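You operate a simulated robot arm through the tools that you are given. There is no shell and no other tool. Be economical: measure what you need, move in short steps, check, and stop when the job is done.

You are at the controls of a simulated robot arm. One attempt, no reset.

TASK
Fetch the clamp from the build bench top and stand it on top of the filter there.

The check looks at the end state, three seconds after you hand in, the way a careful person would. Anything else that was tipped, shoved, dropped, spilled or broken makes it a failure.

THE ROBOT
A 7-joint arm with a two-finger parallel gripper, fixed in place. Base frame: the origin is at the foot of the arm, x ahead of it, y to its left, z up; the work surface is at about z = 0. Readings come in m, degrees, newtons and seconds.
With the tool pointing down near the work surface it reaches from about 0.24 to 0.62 m from the base axis. Its first joint turns from -66.0 to 66.0 degrees. Payload 2.6 kg.
The TCP is the grasp point between the finger pads, 0.03 m short of the fingertips. In the tool frame z runs along the fingers and y along their closing line. Largest opening 0.094 m; finger width 0.028, thickness 0.01; the body of the gripper, 0.05 by 0.096 m, starts 0.055 m behind the TCP.
Orientation is told as [roll, pitch, yaw] about the base's x, y, z axes, in that order, counted from this pose: with the fingers straight down and closing along the base's y, the tool's x points along the base's -x, its y along +y and its z along -z.

THE INTERFACE
- The arm moves only by the tool play_rows. Its argument "increments" is a list of rows, each an object (a shift or turn left out is 0, a gripper value left out holds the last) with "linear": the shift along the tool's x, y, z in units of 50 mm (1.0 is 50 mm), a list of three; "dr": the turn, a rotation vector about the tool's x, y, z in units of 4 degrees (1.0 is 4 degrees), a list of three; "hand": the opening, from 0 (shut) to 1 (fully open). In form: [{"linear": [dx, dy, dz], "dr": [wx, wy, wz], "hand": hand}, ...]. A call has 1 to 8 rows; each row shifts and turns the commanded pose from where the row before left it, along the tool's axes as they then stand. A call with a number of a shift or a turn outside -1 to 1 is refused whole. A row lasts 0.2 s, in which the tool goes at most 0.05 m and 8.6 degrees; a call with a longer step from one row to the next is refused whole, and so is a gripper value outside its range. A pose out of reach is approached as far as the arm can. The call stops where the force on the tool passes 40 N (or 10 N more than at its start, if that is more) or the arm is blocked; 0.2 s more then pass. The fingers move at their own pace (about 0.072 m/s each) and stop on an object; they squeeze with about 31 N. The grip force told is the motor's: it shows also when the fingers shut on nothing. Time passes only in rows, and 0.2 s behind the last, so rows that do not move let the fingers close. The reply holds the time, the measured pose of the TCP, the force on the tool along the base axes, the opening and the grip force, in the units named above and with some noise.
- Cameras (640 x 400 px; columns grow to the right, rows downward): "scene" is fixed at [0.0416, 0.4271, 0.5925]; the picture's right is [-0.77, -0.63, 0.00], its down [-0.26, 0.31, -0.91] and it looks along [0.58, -0.71, -0.40] (base axes); focal length 310 px, centre (320, 200). "wrist" rides on the gripper at [-0.037, 0, -0.058] in the tool frame; the picture's right is [0.00, -1.00, 0.00], its down [0.97, 0.00, -0.24] and it looks along [0.24, 0.00, 0.97] (tool axes); focal length 218 px, centre (320, 200). There is no depth. A picture from a camera that has moved, and an enlarged one, comes with that camera's place and axes in the base frame and with its lens. The place of the scene camera against the robot may be out by one fixed shift of up to 0.018 m in any direction.
- camera(camera): a new picture of that camera. The clock stands still meanwhile.
- zoom(camera, box): a new picture of the part [left, top, right, bottom] of that camera's present view, enlarged. The clock stands still meanwhile.
- hand_in(): hands the job in; it is judged then, once.

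Go step by step. Nothing tells you positions but the pictures and the camera data: compare them with the known pose of the tool, close in by small moves and look again before you grip or let go. The budget is 90 turns and 36 pictures, counting those below and the enlarged ones. Unless the task says otherwise, let go and move clear before handing in, and close with one line.

The tools are called after "Request:" as name(argument=value, ...) on one line, values as JSON. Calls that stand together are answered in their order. play_rows: Moves the arm, as the interface text tells. Its arguments: {"type":"object","properties":{"increments":{"type":"array"}},"required":["increments"]} The other tools are called the same way: camera (camera) takes a picture; zoom (camera, box) takes an enlarged picture of a part of a camera's view; hand_in () hands the job in.

At the start:

```text
time: 0.0
tool_pos: [0.3716, -0.0659, 0.405]
tcp_rot: [0.0, 0.0, 0.0]
ft_force: [-0.3, 0.3, -0.4]
width: 0.0941
finger_force: 0.0
```

scene: 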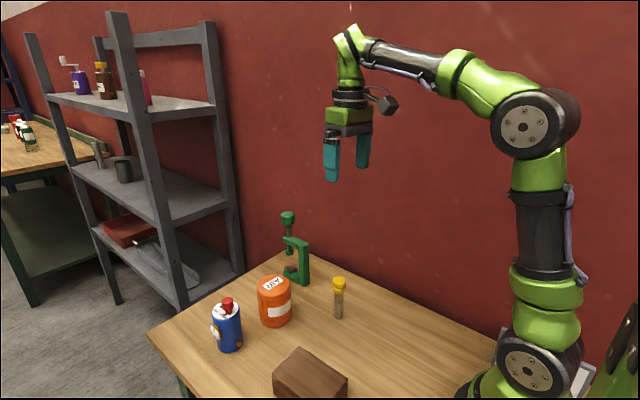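
wrist: 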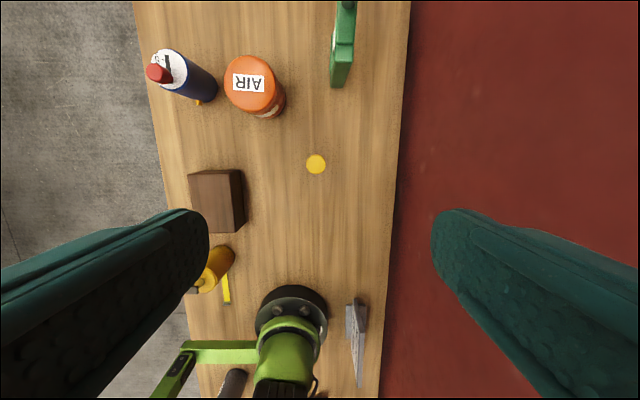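

The green C-clamp stands at the far right of the bench, and the orange "AIR" can is the filter, near (0.50, 0.035). I'll zoom in on both before moving.

Request:
zoom(camera="scene", box=[200, 190, 360, 360])

Request:
zoom(camera="wrist", box=[140, 0, 420, 180])

```text
2.35 times, centred on (280, 275) of scene
camera zoom: at [0.0416, 0.4271, 0.5925], right [-0.77, -0.63, 0.0], down [-0.26, 0.31, -0.91], along [0.58, -0.71, -0.4], focal length 731 px, centre (414, 24)
```

zoom: 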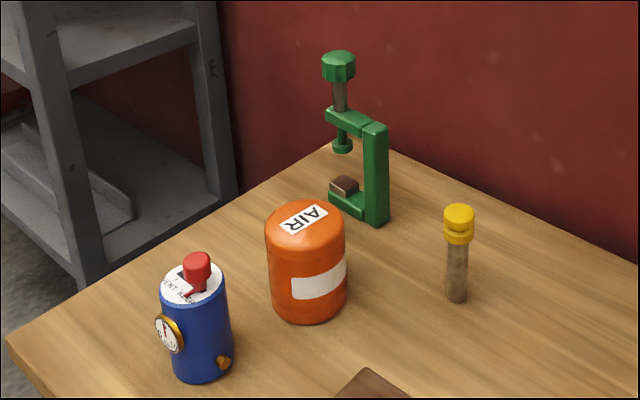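

```text
2.22 times, centred on (280, 90) of wrist
camera zoom: at [0.4085, -0.0666, 0.4629], right [0.0, -1.0, 0.0], down [-0.97, 0.0, 0.24], along [-0.24, 0.0, -0.97], focal length 485 px, centre (409, 444)
```

zoom: 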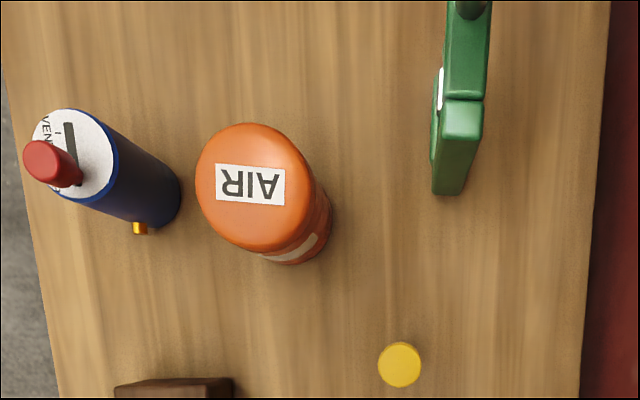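

The clamp's spine is near (0.53, -0.10), about 0.129 m tall, with the arm pointing along +x and the knob at the far end. I'll tilt the tool about 48° forward, so the gripper body stays off the knob, and grip the spine.

Request:
play_rows(increments=[{"dr": [0, -1, 0], "hand": 1}, {"dr": [0, -1, 0]}, {"dr": [0, -1, 0]}, {"dr": [0, -1, 0]}, {"dr": [0, -1, 0]}, {"dr": [0, -1, 0]}, {"dr": [0, -1, 0]}, {"dr": [0, -1, 0]}])

Request:
play_rows(increments=[{"dr": [0, -1, 0], "hand": 1}, {"dr": [0, -1, 0]}, {"dr": [0, -1, 0]}, {"dr": [0, -1, 0]}, {"linear": [0, -0.3, 0]}, {"linear": [0, -0.3, 0]}, {}])

Request:
camera(camera="wrist")

Request:
camera(camera="scene")

```text
time: 1.8
tool_pos: [0.3719, -0.0672, 0.4038]
tcp_rot: [0.0, -32.1, -0.1]
ft_force: [-0.2, 0.1, 0.6]
width: 0.094
finger_force: 0.2
```

```text
time: 3.4
tool_pos: [0.3706, -0.0957, 0.4049]
tcp_rot: [0.0, -47.9, -0.1]
ft_force: [0.1, 1.1, -0.2]
width: 0.094
finger_force: 0.1
```

```text
31 pictures are left
camera wrist: at [0.3528, -0.0959, 0.4707], right [0.0, -1.0, 0.0], down [-0.83, 0.0, -0.56], along [0.56, 0.0, -0.83], focal length 218 px, centre (320, 200)
```

wrist: 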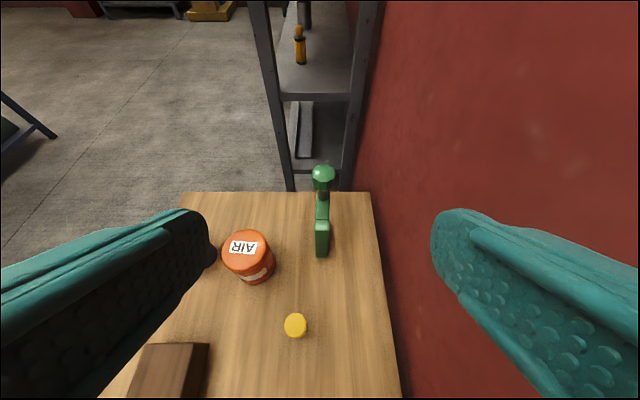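

```text
30 pictures are left
```

scene: 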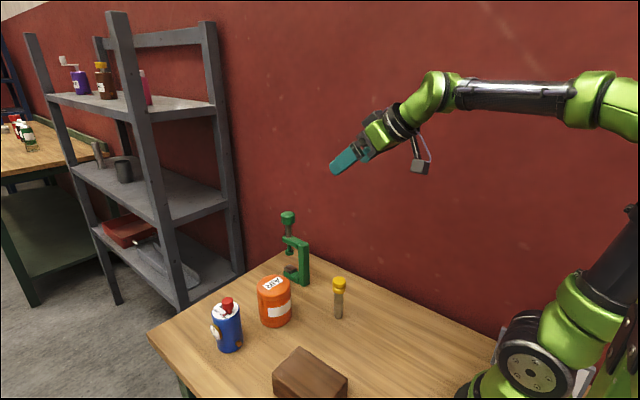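

The box hanging under the wrist would pass near the yellow tube (top z≈0.10) at this tilt, so I'll go back to 36° and come closer for a measurement.

Request:
play_rows(increments=[{"dr": [0, 1, 0], "hand": 1}, {"dr": [0, 1, 0]}, {"dr": [0, 1, 0]}, {"linear": [0.13, -0.1, 0.8]}, {"linear": [0.13, 0, 0.8]}, {"linear": [0.13, 0, 0.8]}, {"linear": [0.13, 0, 0.8]}, {}])

Request:
camera(camera="wrist")

Request:
zoom(camera="wrist", box=[220, 100, 420, 225])

```text
time: 5.2
tool_pos: [0.4452, -0.1004, 0.2605]
tcp_rot: [0.0, -36.1, -0.1]
ft_force: [-0.3, 0.2, 0.3]
width: 0.094
finger_force: 0.1
```

```text
29 pictures are left
camera wrist: at [0.4414, -0.1007, 0.3289], right [0.0, -1.0, 0.0], down [-0.93, 0.0, -0.38], along [0.38, 0.0, -0.93], focal length 218 px, centre (320, 200)
```

wrist: 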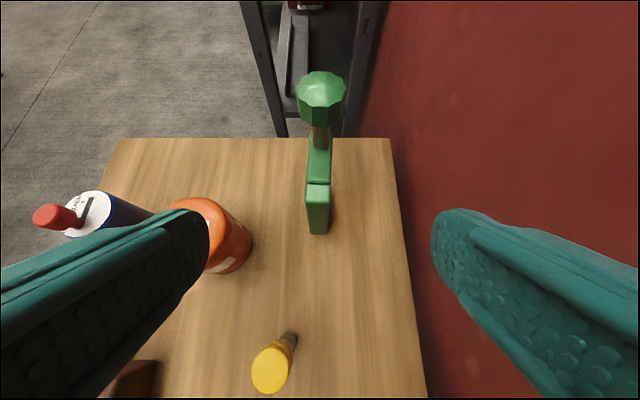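

```text
3.20 times, centred on (320, 162) of wrist
camera zoom: at [0.4414, -0.1007, 0.3289], right [0.0, -1.0, 0.0], down [-0.93, 0.0, -0.38], along [0.38, 0.0, -0.93], focal length 698 px, centre (320, 320)
```

zoom: 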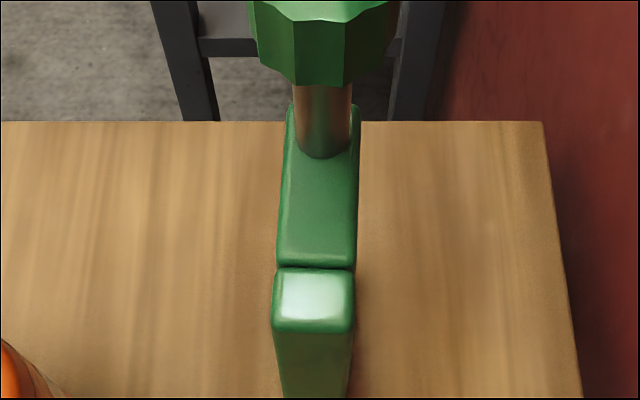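

The spine is at x 0.521–0.540, y≈-0.0986, about 25 mm wide, with a slight yaw of about -2.8°. Before gripping I'll look at the filter from above with an empty hand to fix where it is.

Request:
play_rows(increments=[{"linear": [0, 0.7, 0]}, {"linear": [0, 0.7, 0]}, {"linear": [0, 0.7, 0]}, {"linear": [0, 0.7, 0]}, {}])

Request:
zoom(camera="wrist", box=[220, 130, 420, 255])

Request:
play_rows(increments=[{"linear": [-0.6, 0, -0.4]}, {"linear": [-0.6, 0, -0.4]}, {"linear": [-0.6, 0, -0.4]}, {}])

Request:
zoom(camera="wrist", box=[220, 180, 420, 305])

```text
time: 6.4
tool_pos: [0.4469, 0.0406, 0.2589]
tcp_rot: [-0.2, -36.1, -0.1]
ft_force: [-0.1, -0.1, -0.7]
width: 0.0938
finger_force: 0.0
```

```text
3.20 times, centred on (320, 192) of wrist
camera zoom: at [0.4426, 0.0399, 0.3287], right [0.0, -1.0, 0.0], down [-0.93, 0.0, -0.38], along [0.38, 0.0, -0.93], focal length 698 px, centre (320, 224)
```

zoom: 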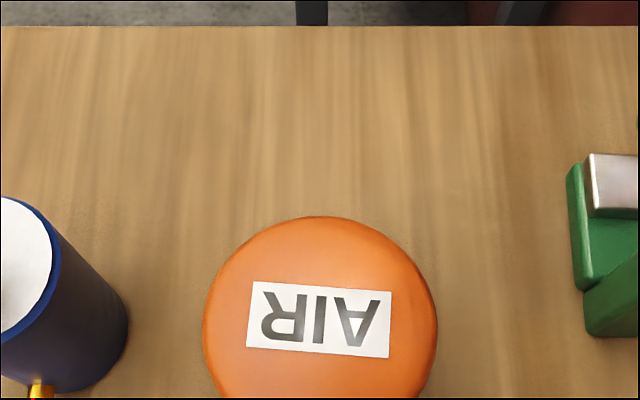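

```text
time: 7.4
tool_pos: [0.4822, 0.0385, 0.362]
tcp_rot: [0.0, -36.1, 0.1]
ft_force: [0.1, -0.1, 0.7]
width: 0.0941
finger_force: 0.1
```

```text
3.20 times, centred on (320, 242) of wrist
camera zoom: at [0.4781, 0.0384, 0.4329], right [0.0, -1.0, 0.0], down [-0.93, 0.0, -0.38], along [0.38, 0.0, -0.93], focal length 698 px, centre (320, 64)
```

zoom: 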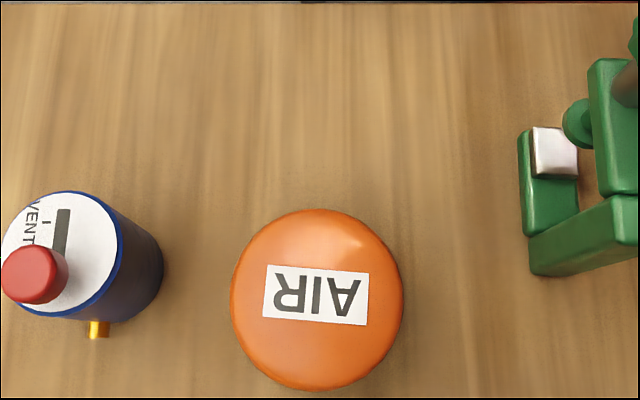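

The filter top is centred at (0.499, 0.040), z≈0.10, radius ≈0.038. The clamp foot runs x 0.52–0.60, centred at y≈-0.0995, so I'll go back above and behind the spine.

Request:
play_rows(increments=[{"linear": [0, -0.92, 0], "hand": 1}, {"linear": [0, -0.92, 0]}, {"linear": [0, -0.92, 0]}, {"linear": [0.565, 0, 0.708]}, {"linear": [0.565, 0, 0.708]}, {"linear": [0.565, 0, 0.708]}, {"linear": [0.565, 0, 0.708]}, {}])

Request:
camera(camera="wrist")

Request:
camera(camera="scene")

```text
time: 9.2
tool_pos: [0.4742, -0.0989, 0.1816]
tcp_rot: [0.0, -36.0, 0.0]
ft_force: [-0.4, 0.3, -0.2]
width: 0.0938
finger_force: 0.0
```

```text
25 pictures are left
camera wrist: at [0.4707, -0.0981, 0.2501], right [0.0, -1.0, 0.0], down [-0.93, 0.0, -0.38], along [0.38, 0.0, -0.93], focal length 218 px, centre (320, 200)
```

wrist: 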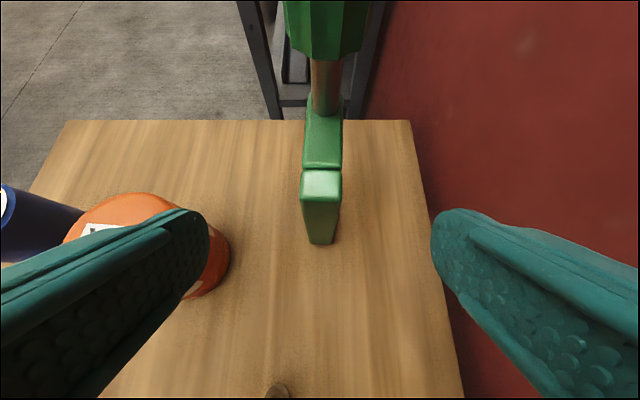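

```text
24 pictures are left
```

scene: 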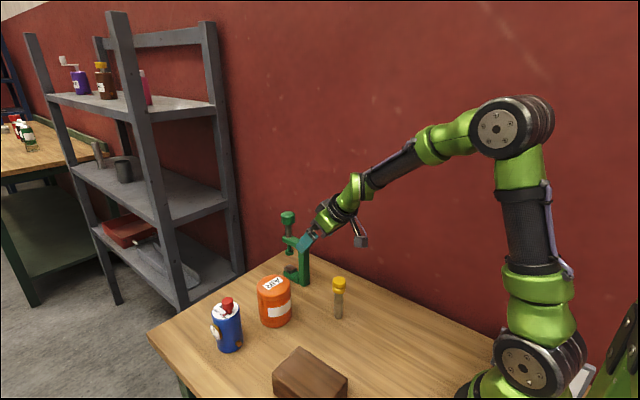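

The spine sits between the open fingers with a small clockwise yaw of about -3°. I'll match that yaw and advance 0.10 m along the tool axis.

Request:
play_rows(increments=[{"dr": [0.44, 0, 0.61], "linear": [0, 0.04, 0], "hand": 1}, {"linear": [0, 0, 0.5]}, {"linear": [0, 0, 0.5]}, {"linear": [0, 0, 0.5]}, {"linear": [0, 0, 0.48]}, {}])

Request:
camera(camera="wrist")

Request:
zoom(camera="scene", box=[230, 180, 390, 340])

```text
time: 10.6
tool_pos: [0.5318, -0.0992, 0.1]
tcp_rot: [0.1, -36.0, -3.2]
ft_force: [-0.2, 0.0, 0.3]
width: 0.0938
finger_force: 0.0
```

```text
23 pictures are left
camera wrist: at [0.5276, -0.1, 0.1685], right [-0.05, -1.0, 0.0], down [-0.92, 0.05, -0.38], along [0.38, -0.02, -0.93], focal length 218 px, centre (320, 200)
```

wrist: 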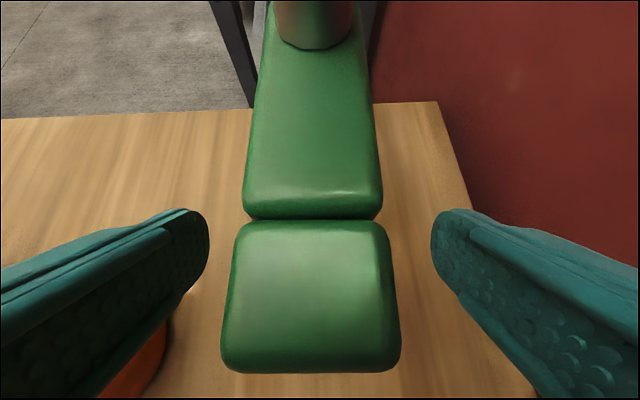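

```text
2.50 times, centred on (310, 260) of scene
camera zoom: at [0.0416, 0.4271, 0.5925], right [-0.77, -0.63, 0.0], down [-0.26, 0.31, -0.91], along [0.58, -0.71, -0.4], focal length 776 px, centre (345, 50)
```

zoom: 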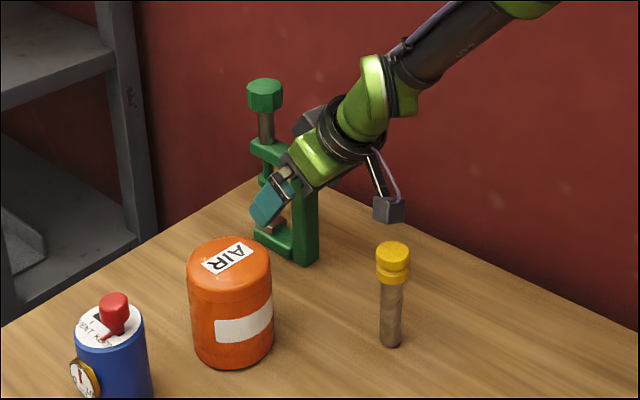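

The clamp is square between the fingers, about 1.5 mm off centre. I'll correct that and close.

Request:
play_rows(increments=[{"linear": [0, 0.03, 0], "hand": 1}, {"hand": 0}, {"hand": 0}, {"hand": 0}, {"hand": 0}, {"hand": 0}])

Request:
camera(camera="wrist")

```text
time: 12.0
tool_pos: [0.5327, -0.0993, 0.1009]
tcp_rot: [0.0, -36.0, -3.1]
ft_force: [0.2, -1.3, 0.8]
width: 0.0304
finger_force: 30.9
```

```text
21 pictures are left
camera wrist: at [0.528, -0.0986, 0.1693], right [-0.05, -1.0, 0.0], down [-0.92, 0.05, -0.38], along [0.38, -0.02, -0.93], focal length 218 px, centre (320, 200)
```

wrist: 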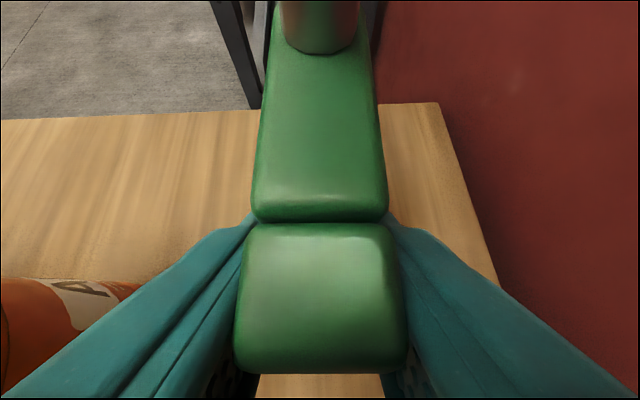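

Gripped firmly at 30 mm opening and 31 N. I'll lift straight up, gently at first.

Request:
play_rows(increments=[{"linear": [-0.12, 0, -0.16]}, {"linear": [-0.24, 0, -0.32]}, {"linear": [-0.35, 0, -0.48]}, {"linear": [-0.35, 0, -0.48]}, {"linear": [-0.35, 0, -0.48]}, {"linear": [-0.24, 0, -0.32]}, {}])

Request:
camera(camera="wrist")

Request:
zoom(camera="scene", box=[200, 150, 390, 340])

```text
time: 13.6
tool_pos: [0.5328, -0.0985, 0.2408]
tcp_rot: [0.0, -35.9, -3.1]
ft_force: [0.0, -0.5, -5.3]
width: 0.0302
finger_force: 31.0
```

```text
20 pictures are left
camera wrist: at [0.5287, -0.0987, 0.3095], right [-0.05, -1.0, 0.0], down [-0.93, 0.05, -0.38], along [0.38, -0.02, -0.93], focal length 218 px, centre (320, 200)
```

wrist: 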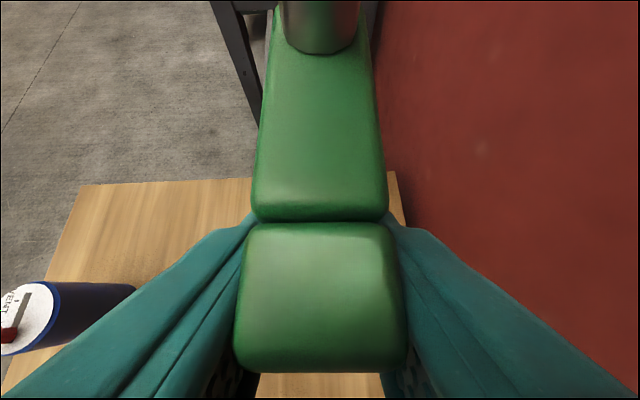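

```text
2.11 times, centred on (295, 245) of scene
camera zoom: at [0.0416, 0.4271, 0.5925], right [-0.77, -0.63, 0.0], down [-0.26, 0.31, -0.91], along [0.58, -0.71, -0.4], focal length 654 px, centre (373, 105)
```

zoom: 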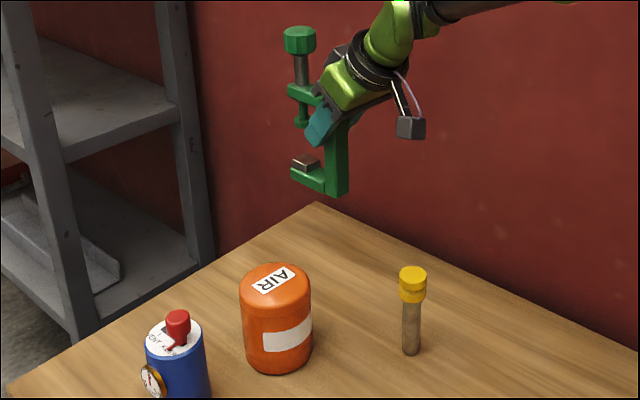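

Lifted cleanly with no slip; the clamp weighs about 0.5 kg and its foot is about 37 mm above the filter top height. Next I'll move over the filter.

Request:
play_rows(increments=[{"linear": [0.218, 0.548, -0.159]}, {"linear": [0.218, 0.548, -0.159]}, {"linear": [0.218, 0.548, -0.159]}, {"linear": [0.218, 0.548, -0.159]}, {"linear": [0.218, 0.548, -0.159]}, {}, {}])

Request:
zoom(camera="scene", box=[180, 150, 370, 340])

Request:
camera(camera="wrist")

```text
time: 15.2
tool_pos: [0.4716, 0.0411, 0.2405]
tcp_rot: [0.2, -36.0, -3.0]
ft_force: [0.5, 0.0, -4.8]
width: 0.0303
finger_force: 31.5
```

```text
2.11 times, centred on (275, 245) of scene
camera zoom: at [0.0416, 0.4271, 0.5925], right [-0.77, -0.63, 0.0], down [-0.26, 0.31, -0.91], along [0.58, -0.71, -0.4], focal length 654 px, centre (415, 105)
```

zoom: 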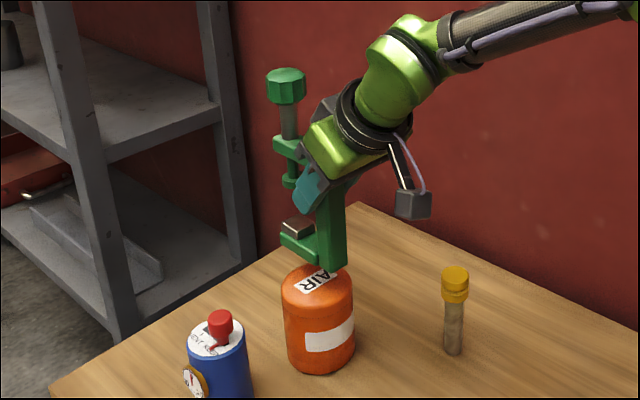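

```text
17 pictures are left
camera wrist: at [0.4679, 0.0412, 0.3097], right [-0.05, -1.0, 0.0], down [-0.93, 0.05, -0.38], along [0.38, -0.02, -0.93], focal length 218 px, centre (320, 200)
```

wrist: 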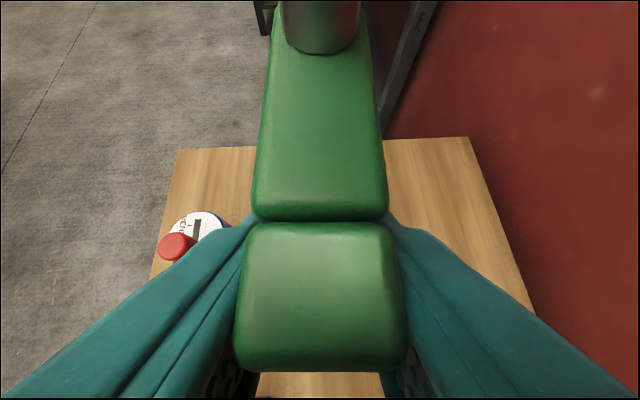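

Position agrees with the scene view. I'll lower 20 mm and check alignment over the rim.

Request:
play_rows(increments=[{"linear": [0.118, 0, 0.162]}, {"linear": [0.118, 0, 0.162]}, {}])

Request:
zoom(camera="scene", box=[230, 220, 320, 340])

```text
time: 16.0
tool_pos: [0.4725, 0.0406, 0.2195]
tcp_rot: [-0.1, -35.9, -3.1]
ft_force: [-0.9, -1.1, -4.3]
width: 0.0302
finger_force: 31.1
```

```text
3.33 times, centred on (275, 280) of scene
camera zoom: at [0.0416, 0.4271, 0.5925], right [-0.77, -0.63, 0.0], down [-0.26, 0.31, -0.91], along [0.58, -0.71, -0.4], focal length 1035 px, centre (470, -67)
```

zoom: 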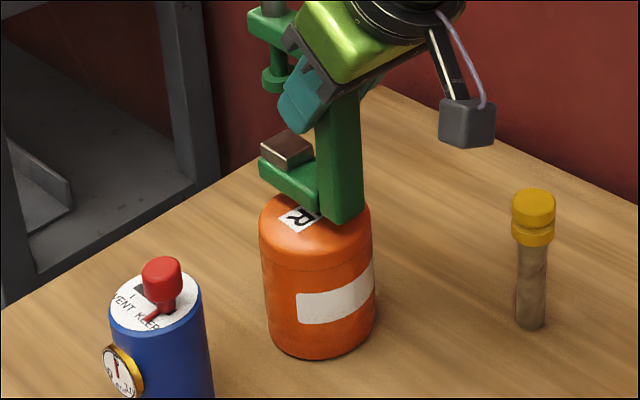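

The foot is roughly centred, perhaps 3 mm too far forward. I'll correct by 2 mm and lower in small steps, watching the force.

Request:
play_rows(increments=[{"linear": [0.032, 0, -0.024]}, {"linear": [0.035, 0, 0.048]}, {"linear": [0.035, 0, 0.048]}, {"linear": [0.035, 0, 0.048]}, {}])

Request:
zoom(camera="scene", box=[240, 220, 320, 340])

```text
time: 17.2
tool_pos: [0.4707, 0.0421, 0.2118]
tcp_rot: [0.0, -36.0, -3.1]
ft_force: [0.3, 0.1, -5.1]
width: 0.0303
finger_force: 31.3
```

```text
3.33 times, centred on (280, 280) of scene
camera zoom: at [0.0416, 0.4271, 0.5925], right [-0.77, -0.63, 0.0], down [-0.26, 0.31, -0.91], along [0.58, -0.71, -0.4], focal length 1035 px, centre (453, -67)
```

zoom: 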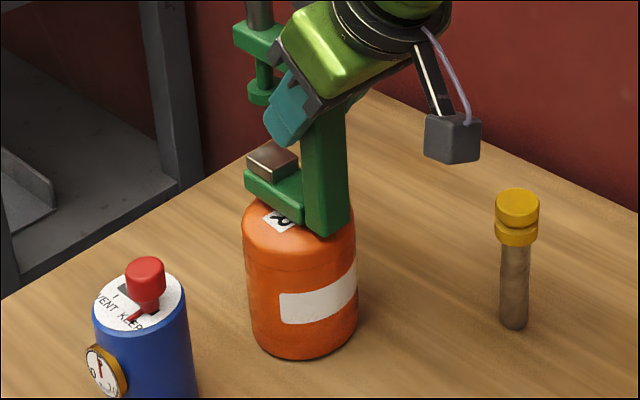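

Still about 8 mm clear with no contact force. I'll keep lowering in small steps.

Request:
play_rows(increments=[{"linear": [0.0235, 0, 0.0323]}, {"linear": [0.0235, 0, 0.0323]}, {}])

Request:
play_rows(increments=[{"linear": [0.018, 0, 0.024]}, {}])

```text
time: 18.0
tool_pos: [0.4706, 0.0418, 0.2067]
tcp_rot: [0.0, -36.0, -3.0]
ft_force: [0.0, -0.2, -4.7]
width: 0.0304
finger_force: 30.7
```

```text
time: 18.6
tool_pos: [0.4705, 0.0411, 0.2056]
tcp_rot: [0.0, -35.9, -3.2]
ft_force: [0.6, -0.1, -5.1]
width: 0.0302
finger_force: 31.0
```

Request:
play_rows(increments=[{"linear": [0.018, 0, 0.024]}, {}])

Request:
play_rows(increments=[{"linear": [0.018, 0, 0.024]}, {}])

Request:
zoom(camera="scene", box=[250, 240, 310, 320])

```text
time: 19.2
tool_pos: [0.4722, 0.0421, 0.2038]
tcp_rot: [0.1, -36.2, -3.1]
ft_force: [-1.9, 1.8, -0.2]
width: 0.0302
finger_force: 31.1
```

```text
time: 19.8
tool_pos: [0.4723, 0.0414, 0.2041]
tcp_rot: [0.2, -36.3, -3.1]
ft_force: [-5.8, 0.5, 17.8]
width: 0.0303
finger_force: 30.9
```

```text
5.00 times, centred on (280, 280) of scene
camera zoom: at [0.0414, 0.4271, 0.5925], right [-0.77, -0.63, 0.0], down [-0.26, 0.31, -0.91], along [0.58, -0.71, -0.4], focal length 1553 px, centre (520, -200)
```

zoom: 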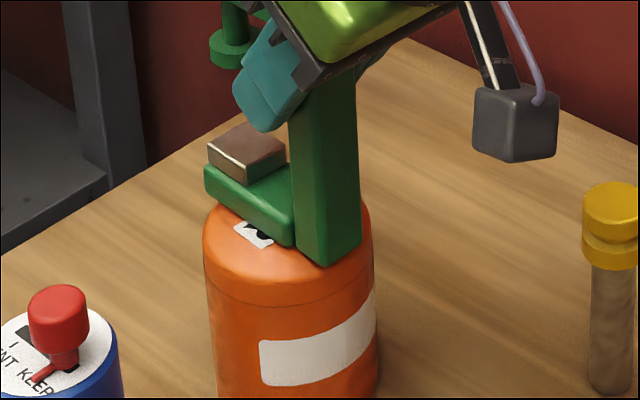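

Contact: the foot is resting on the filter at z≈0.103 and bearing load. I'll ease back about 1 mm to take off the excess force, then open a little and check.

Request:
play_rows(increments=[{"linear": [-0.016, 0, -0.021]}, {}])

Request:
zoom(camera="scene", box=[230, 180, 350, 340])

```text
time: 20.4
tool_pos: [0.4732, 0.0403, 0.2056]
tcp_rot: [0.0, -36.3, -3.1]
ft_force: [5.3, 2.0, 9.0]
width: 0.0304
finger_force: 31.0
```

```text
2.50 times, centred on (290, 260) of scene
camera zoom: at [0.0415, 0.4271, 0.5925], right [-0.77, -0.63, 0.0], down [-0.26, 0.31, -0.91], along [0.58, -0.71, -0.4], focal length 776 px, centre (395, 50)
```

zoom: 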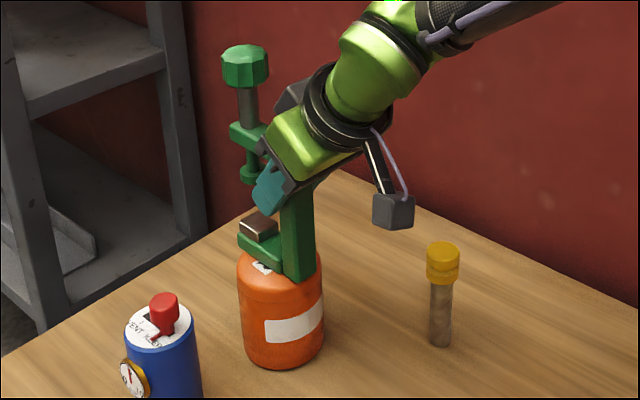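

Request:
play_rows(increments=[{"linear": [-0.006, 0, -0.009]}, {}])

```text
time: 21.0
tool_pos: [0.4715, 0.042, 0.2051]
tcp_rot: [0.0, -36.1, -3.1]
ft_force: [4.3, 3.7, 10.9]
width: 0.0305
finger_force: 30.7
```

Request:
play_rows(increments=[{"linear": [-0.008, 0, -0.011]}, {}])

```text
time: 21.6
tool_pos: [0.4702, 0.0415, 0.2037]
tcp_rot: [0.1, -36.0, -3.1]
ft_force: [4.3, 2.0, 4.9]
width: 0.0304
finger_force: 31.0
```

The residual load is small now. I'll release gradually.

Request:
play_rows(increments=[{"hand": 0.34}, {"hand": 0.37}, {"hand": 0.42}, {"hand": 0.5}, {"hand": 0.6}, {"hand": 0.75}, {"hand": 0.9}, {}])

Request:
camera(camera="wrist")

Request:
zoom(camera="scene", box=[230, 180, 350, 340])

```text
time: 23.4
tool_pos: [0.471, 0.0418, 0.2036]
tcp_rot: [0.1, -36.1, -3.1]
ft_force: [-0.1, -0.8, 0.1]
width: 0.0847
finger_force: 0.1
```

```text
12 pictures are left
camera wrist: at [0.4669, 0.0417, 0.2737], right [-0.05, -1.0, 0.0], down [-0.93, 0.05, -0.38], along [0.38, -0.02, -0.93], focal length 218 px, centre (320, 200)
```

wrist: 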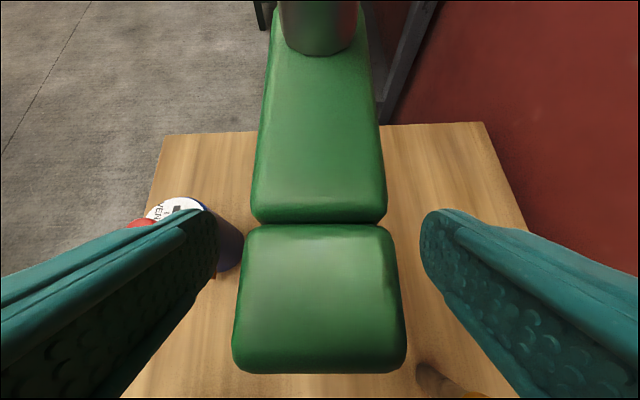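

```text
2.50 times, centred on (290, 260) of scene
camera zoom: at [0.0416, 0.4271, 0.5925], right [-0.77, -0.63, 0.0], down [-0.26, 0.31, -0.91], along [0.58, -0.71, -0.4], focal length 776 px, centre (395, 50)
```

zoom: 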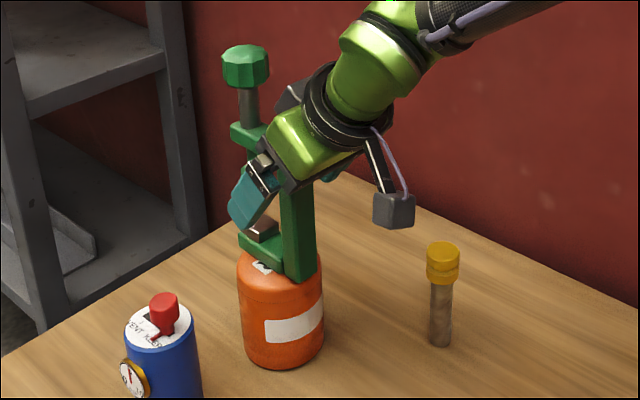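

The clamp stands steady by itself on the filter. I'll back out along the tool axis.

Request:
play_rows(increments=[{"linear": [0, 0, -0.2]}, {"linear": [0, 0, -0.4]}, {"linear": [0, 0, -0.5]}, {"linear": [0, 0, -0.6]}, {"linear": [0, 0, -0.7]}, {"linear": [0, 0, -0.7]}, {}])

Request:
camera(camera="scene")

Request:
zoom(camera="scene", box=[230, 180, 350, 340])

```text
time: 25.0
tool_pos: [0.381, 0.0454, 0.3307]
tcp_rot: [0.0, -36.0, -3.1]
ft_force: [-0.8, 0.2, -1.0]
width: 0.0847
finger_force: 0.1
```

```text
10 pictures are left
```

scene: 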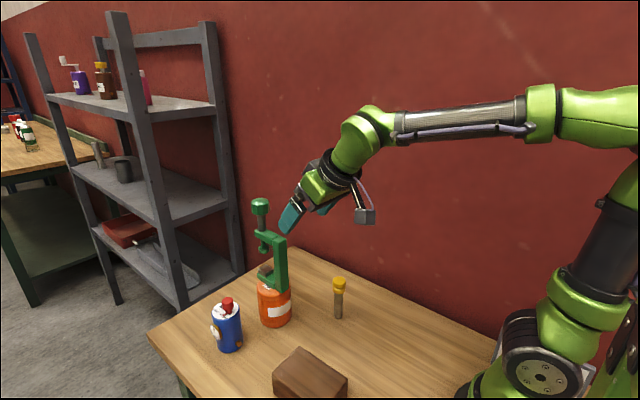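

```text
2.50 times, centred on (290, 260) of scene
camera zoom: at [0.0415, 0.4271, 0.5925], right [-0.77, -0.63, 0.0], down [-0.26, 0.31, -0.91], along [0.58, -0.71, -0.4], focal length 776 px, centre (395, 50)
```

zoom: 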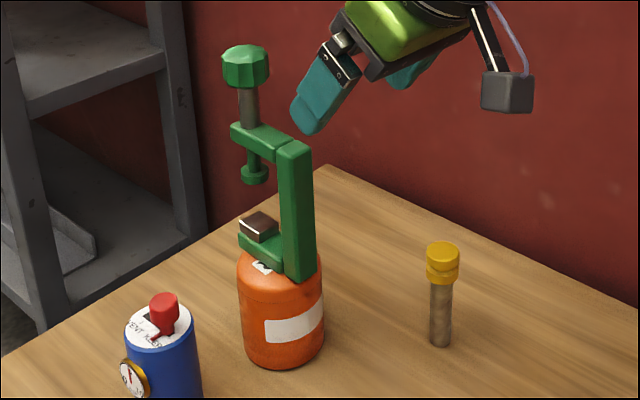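

The clamp stands upright on the filter, everything else is where it was, and the gripper is clear. I'm handing in.

Request:
hand_in()

```text
The job is handed in.
```

The clamp is standing upright on top of the filter; the gripper let go and moved clear, and in the last picture nothing else had moved.
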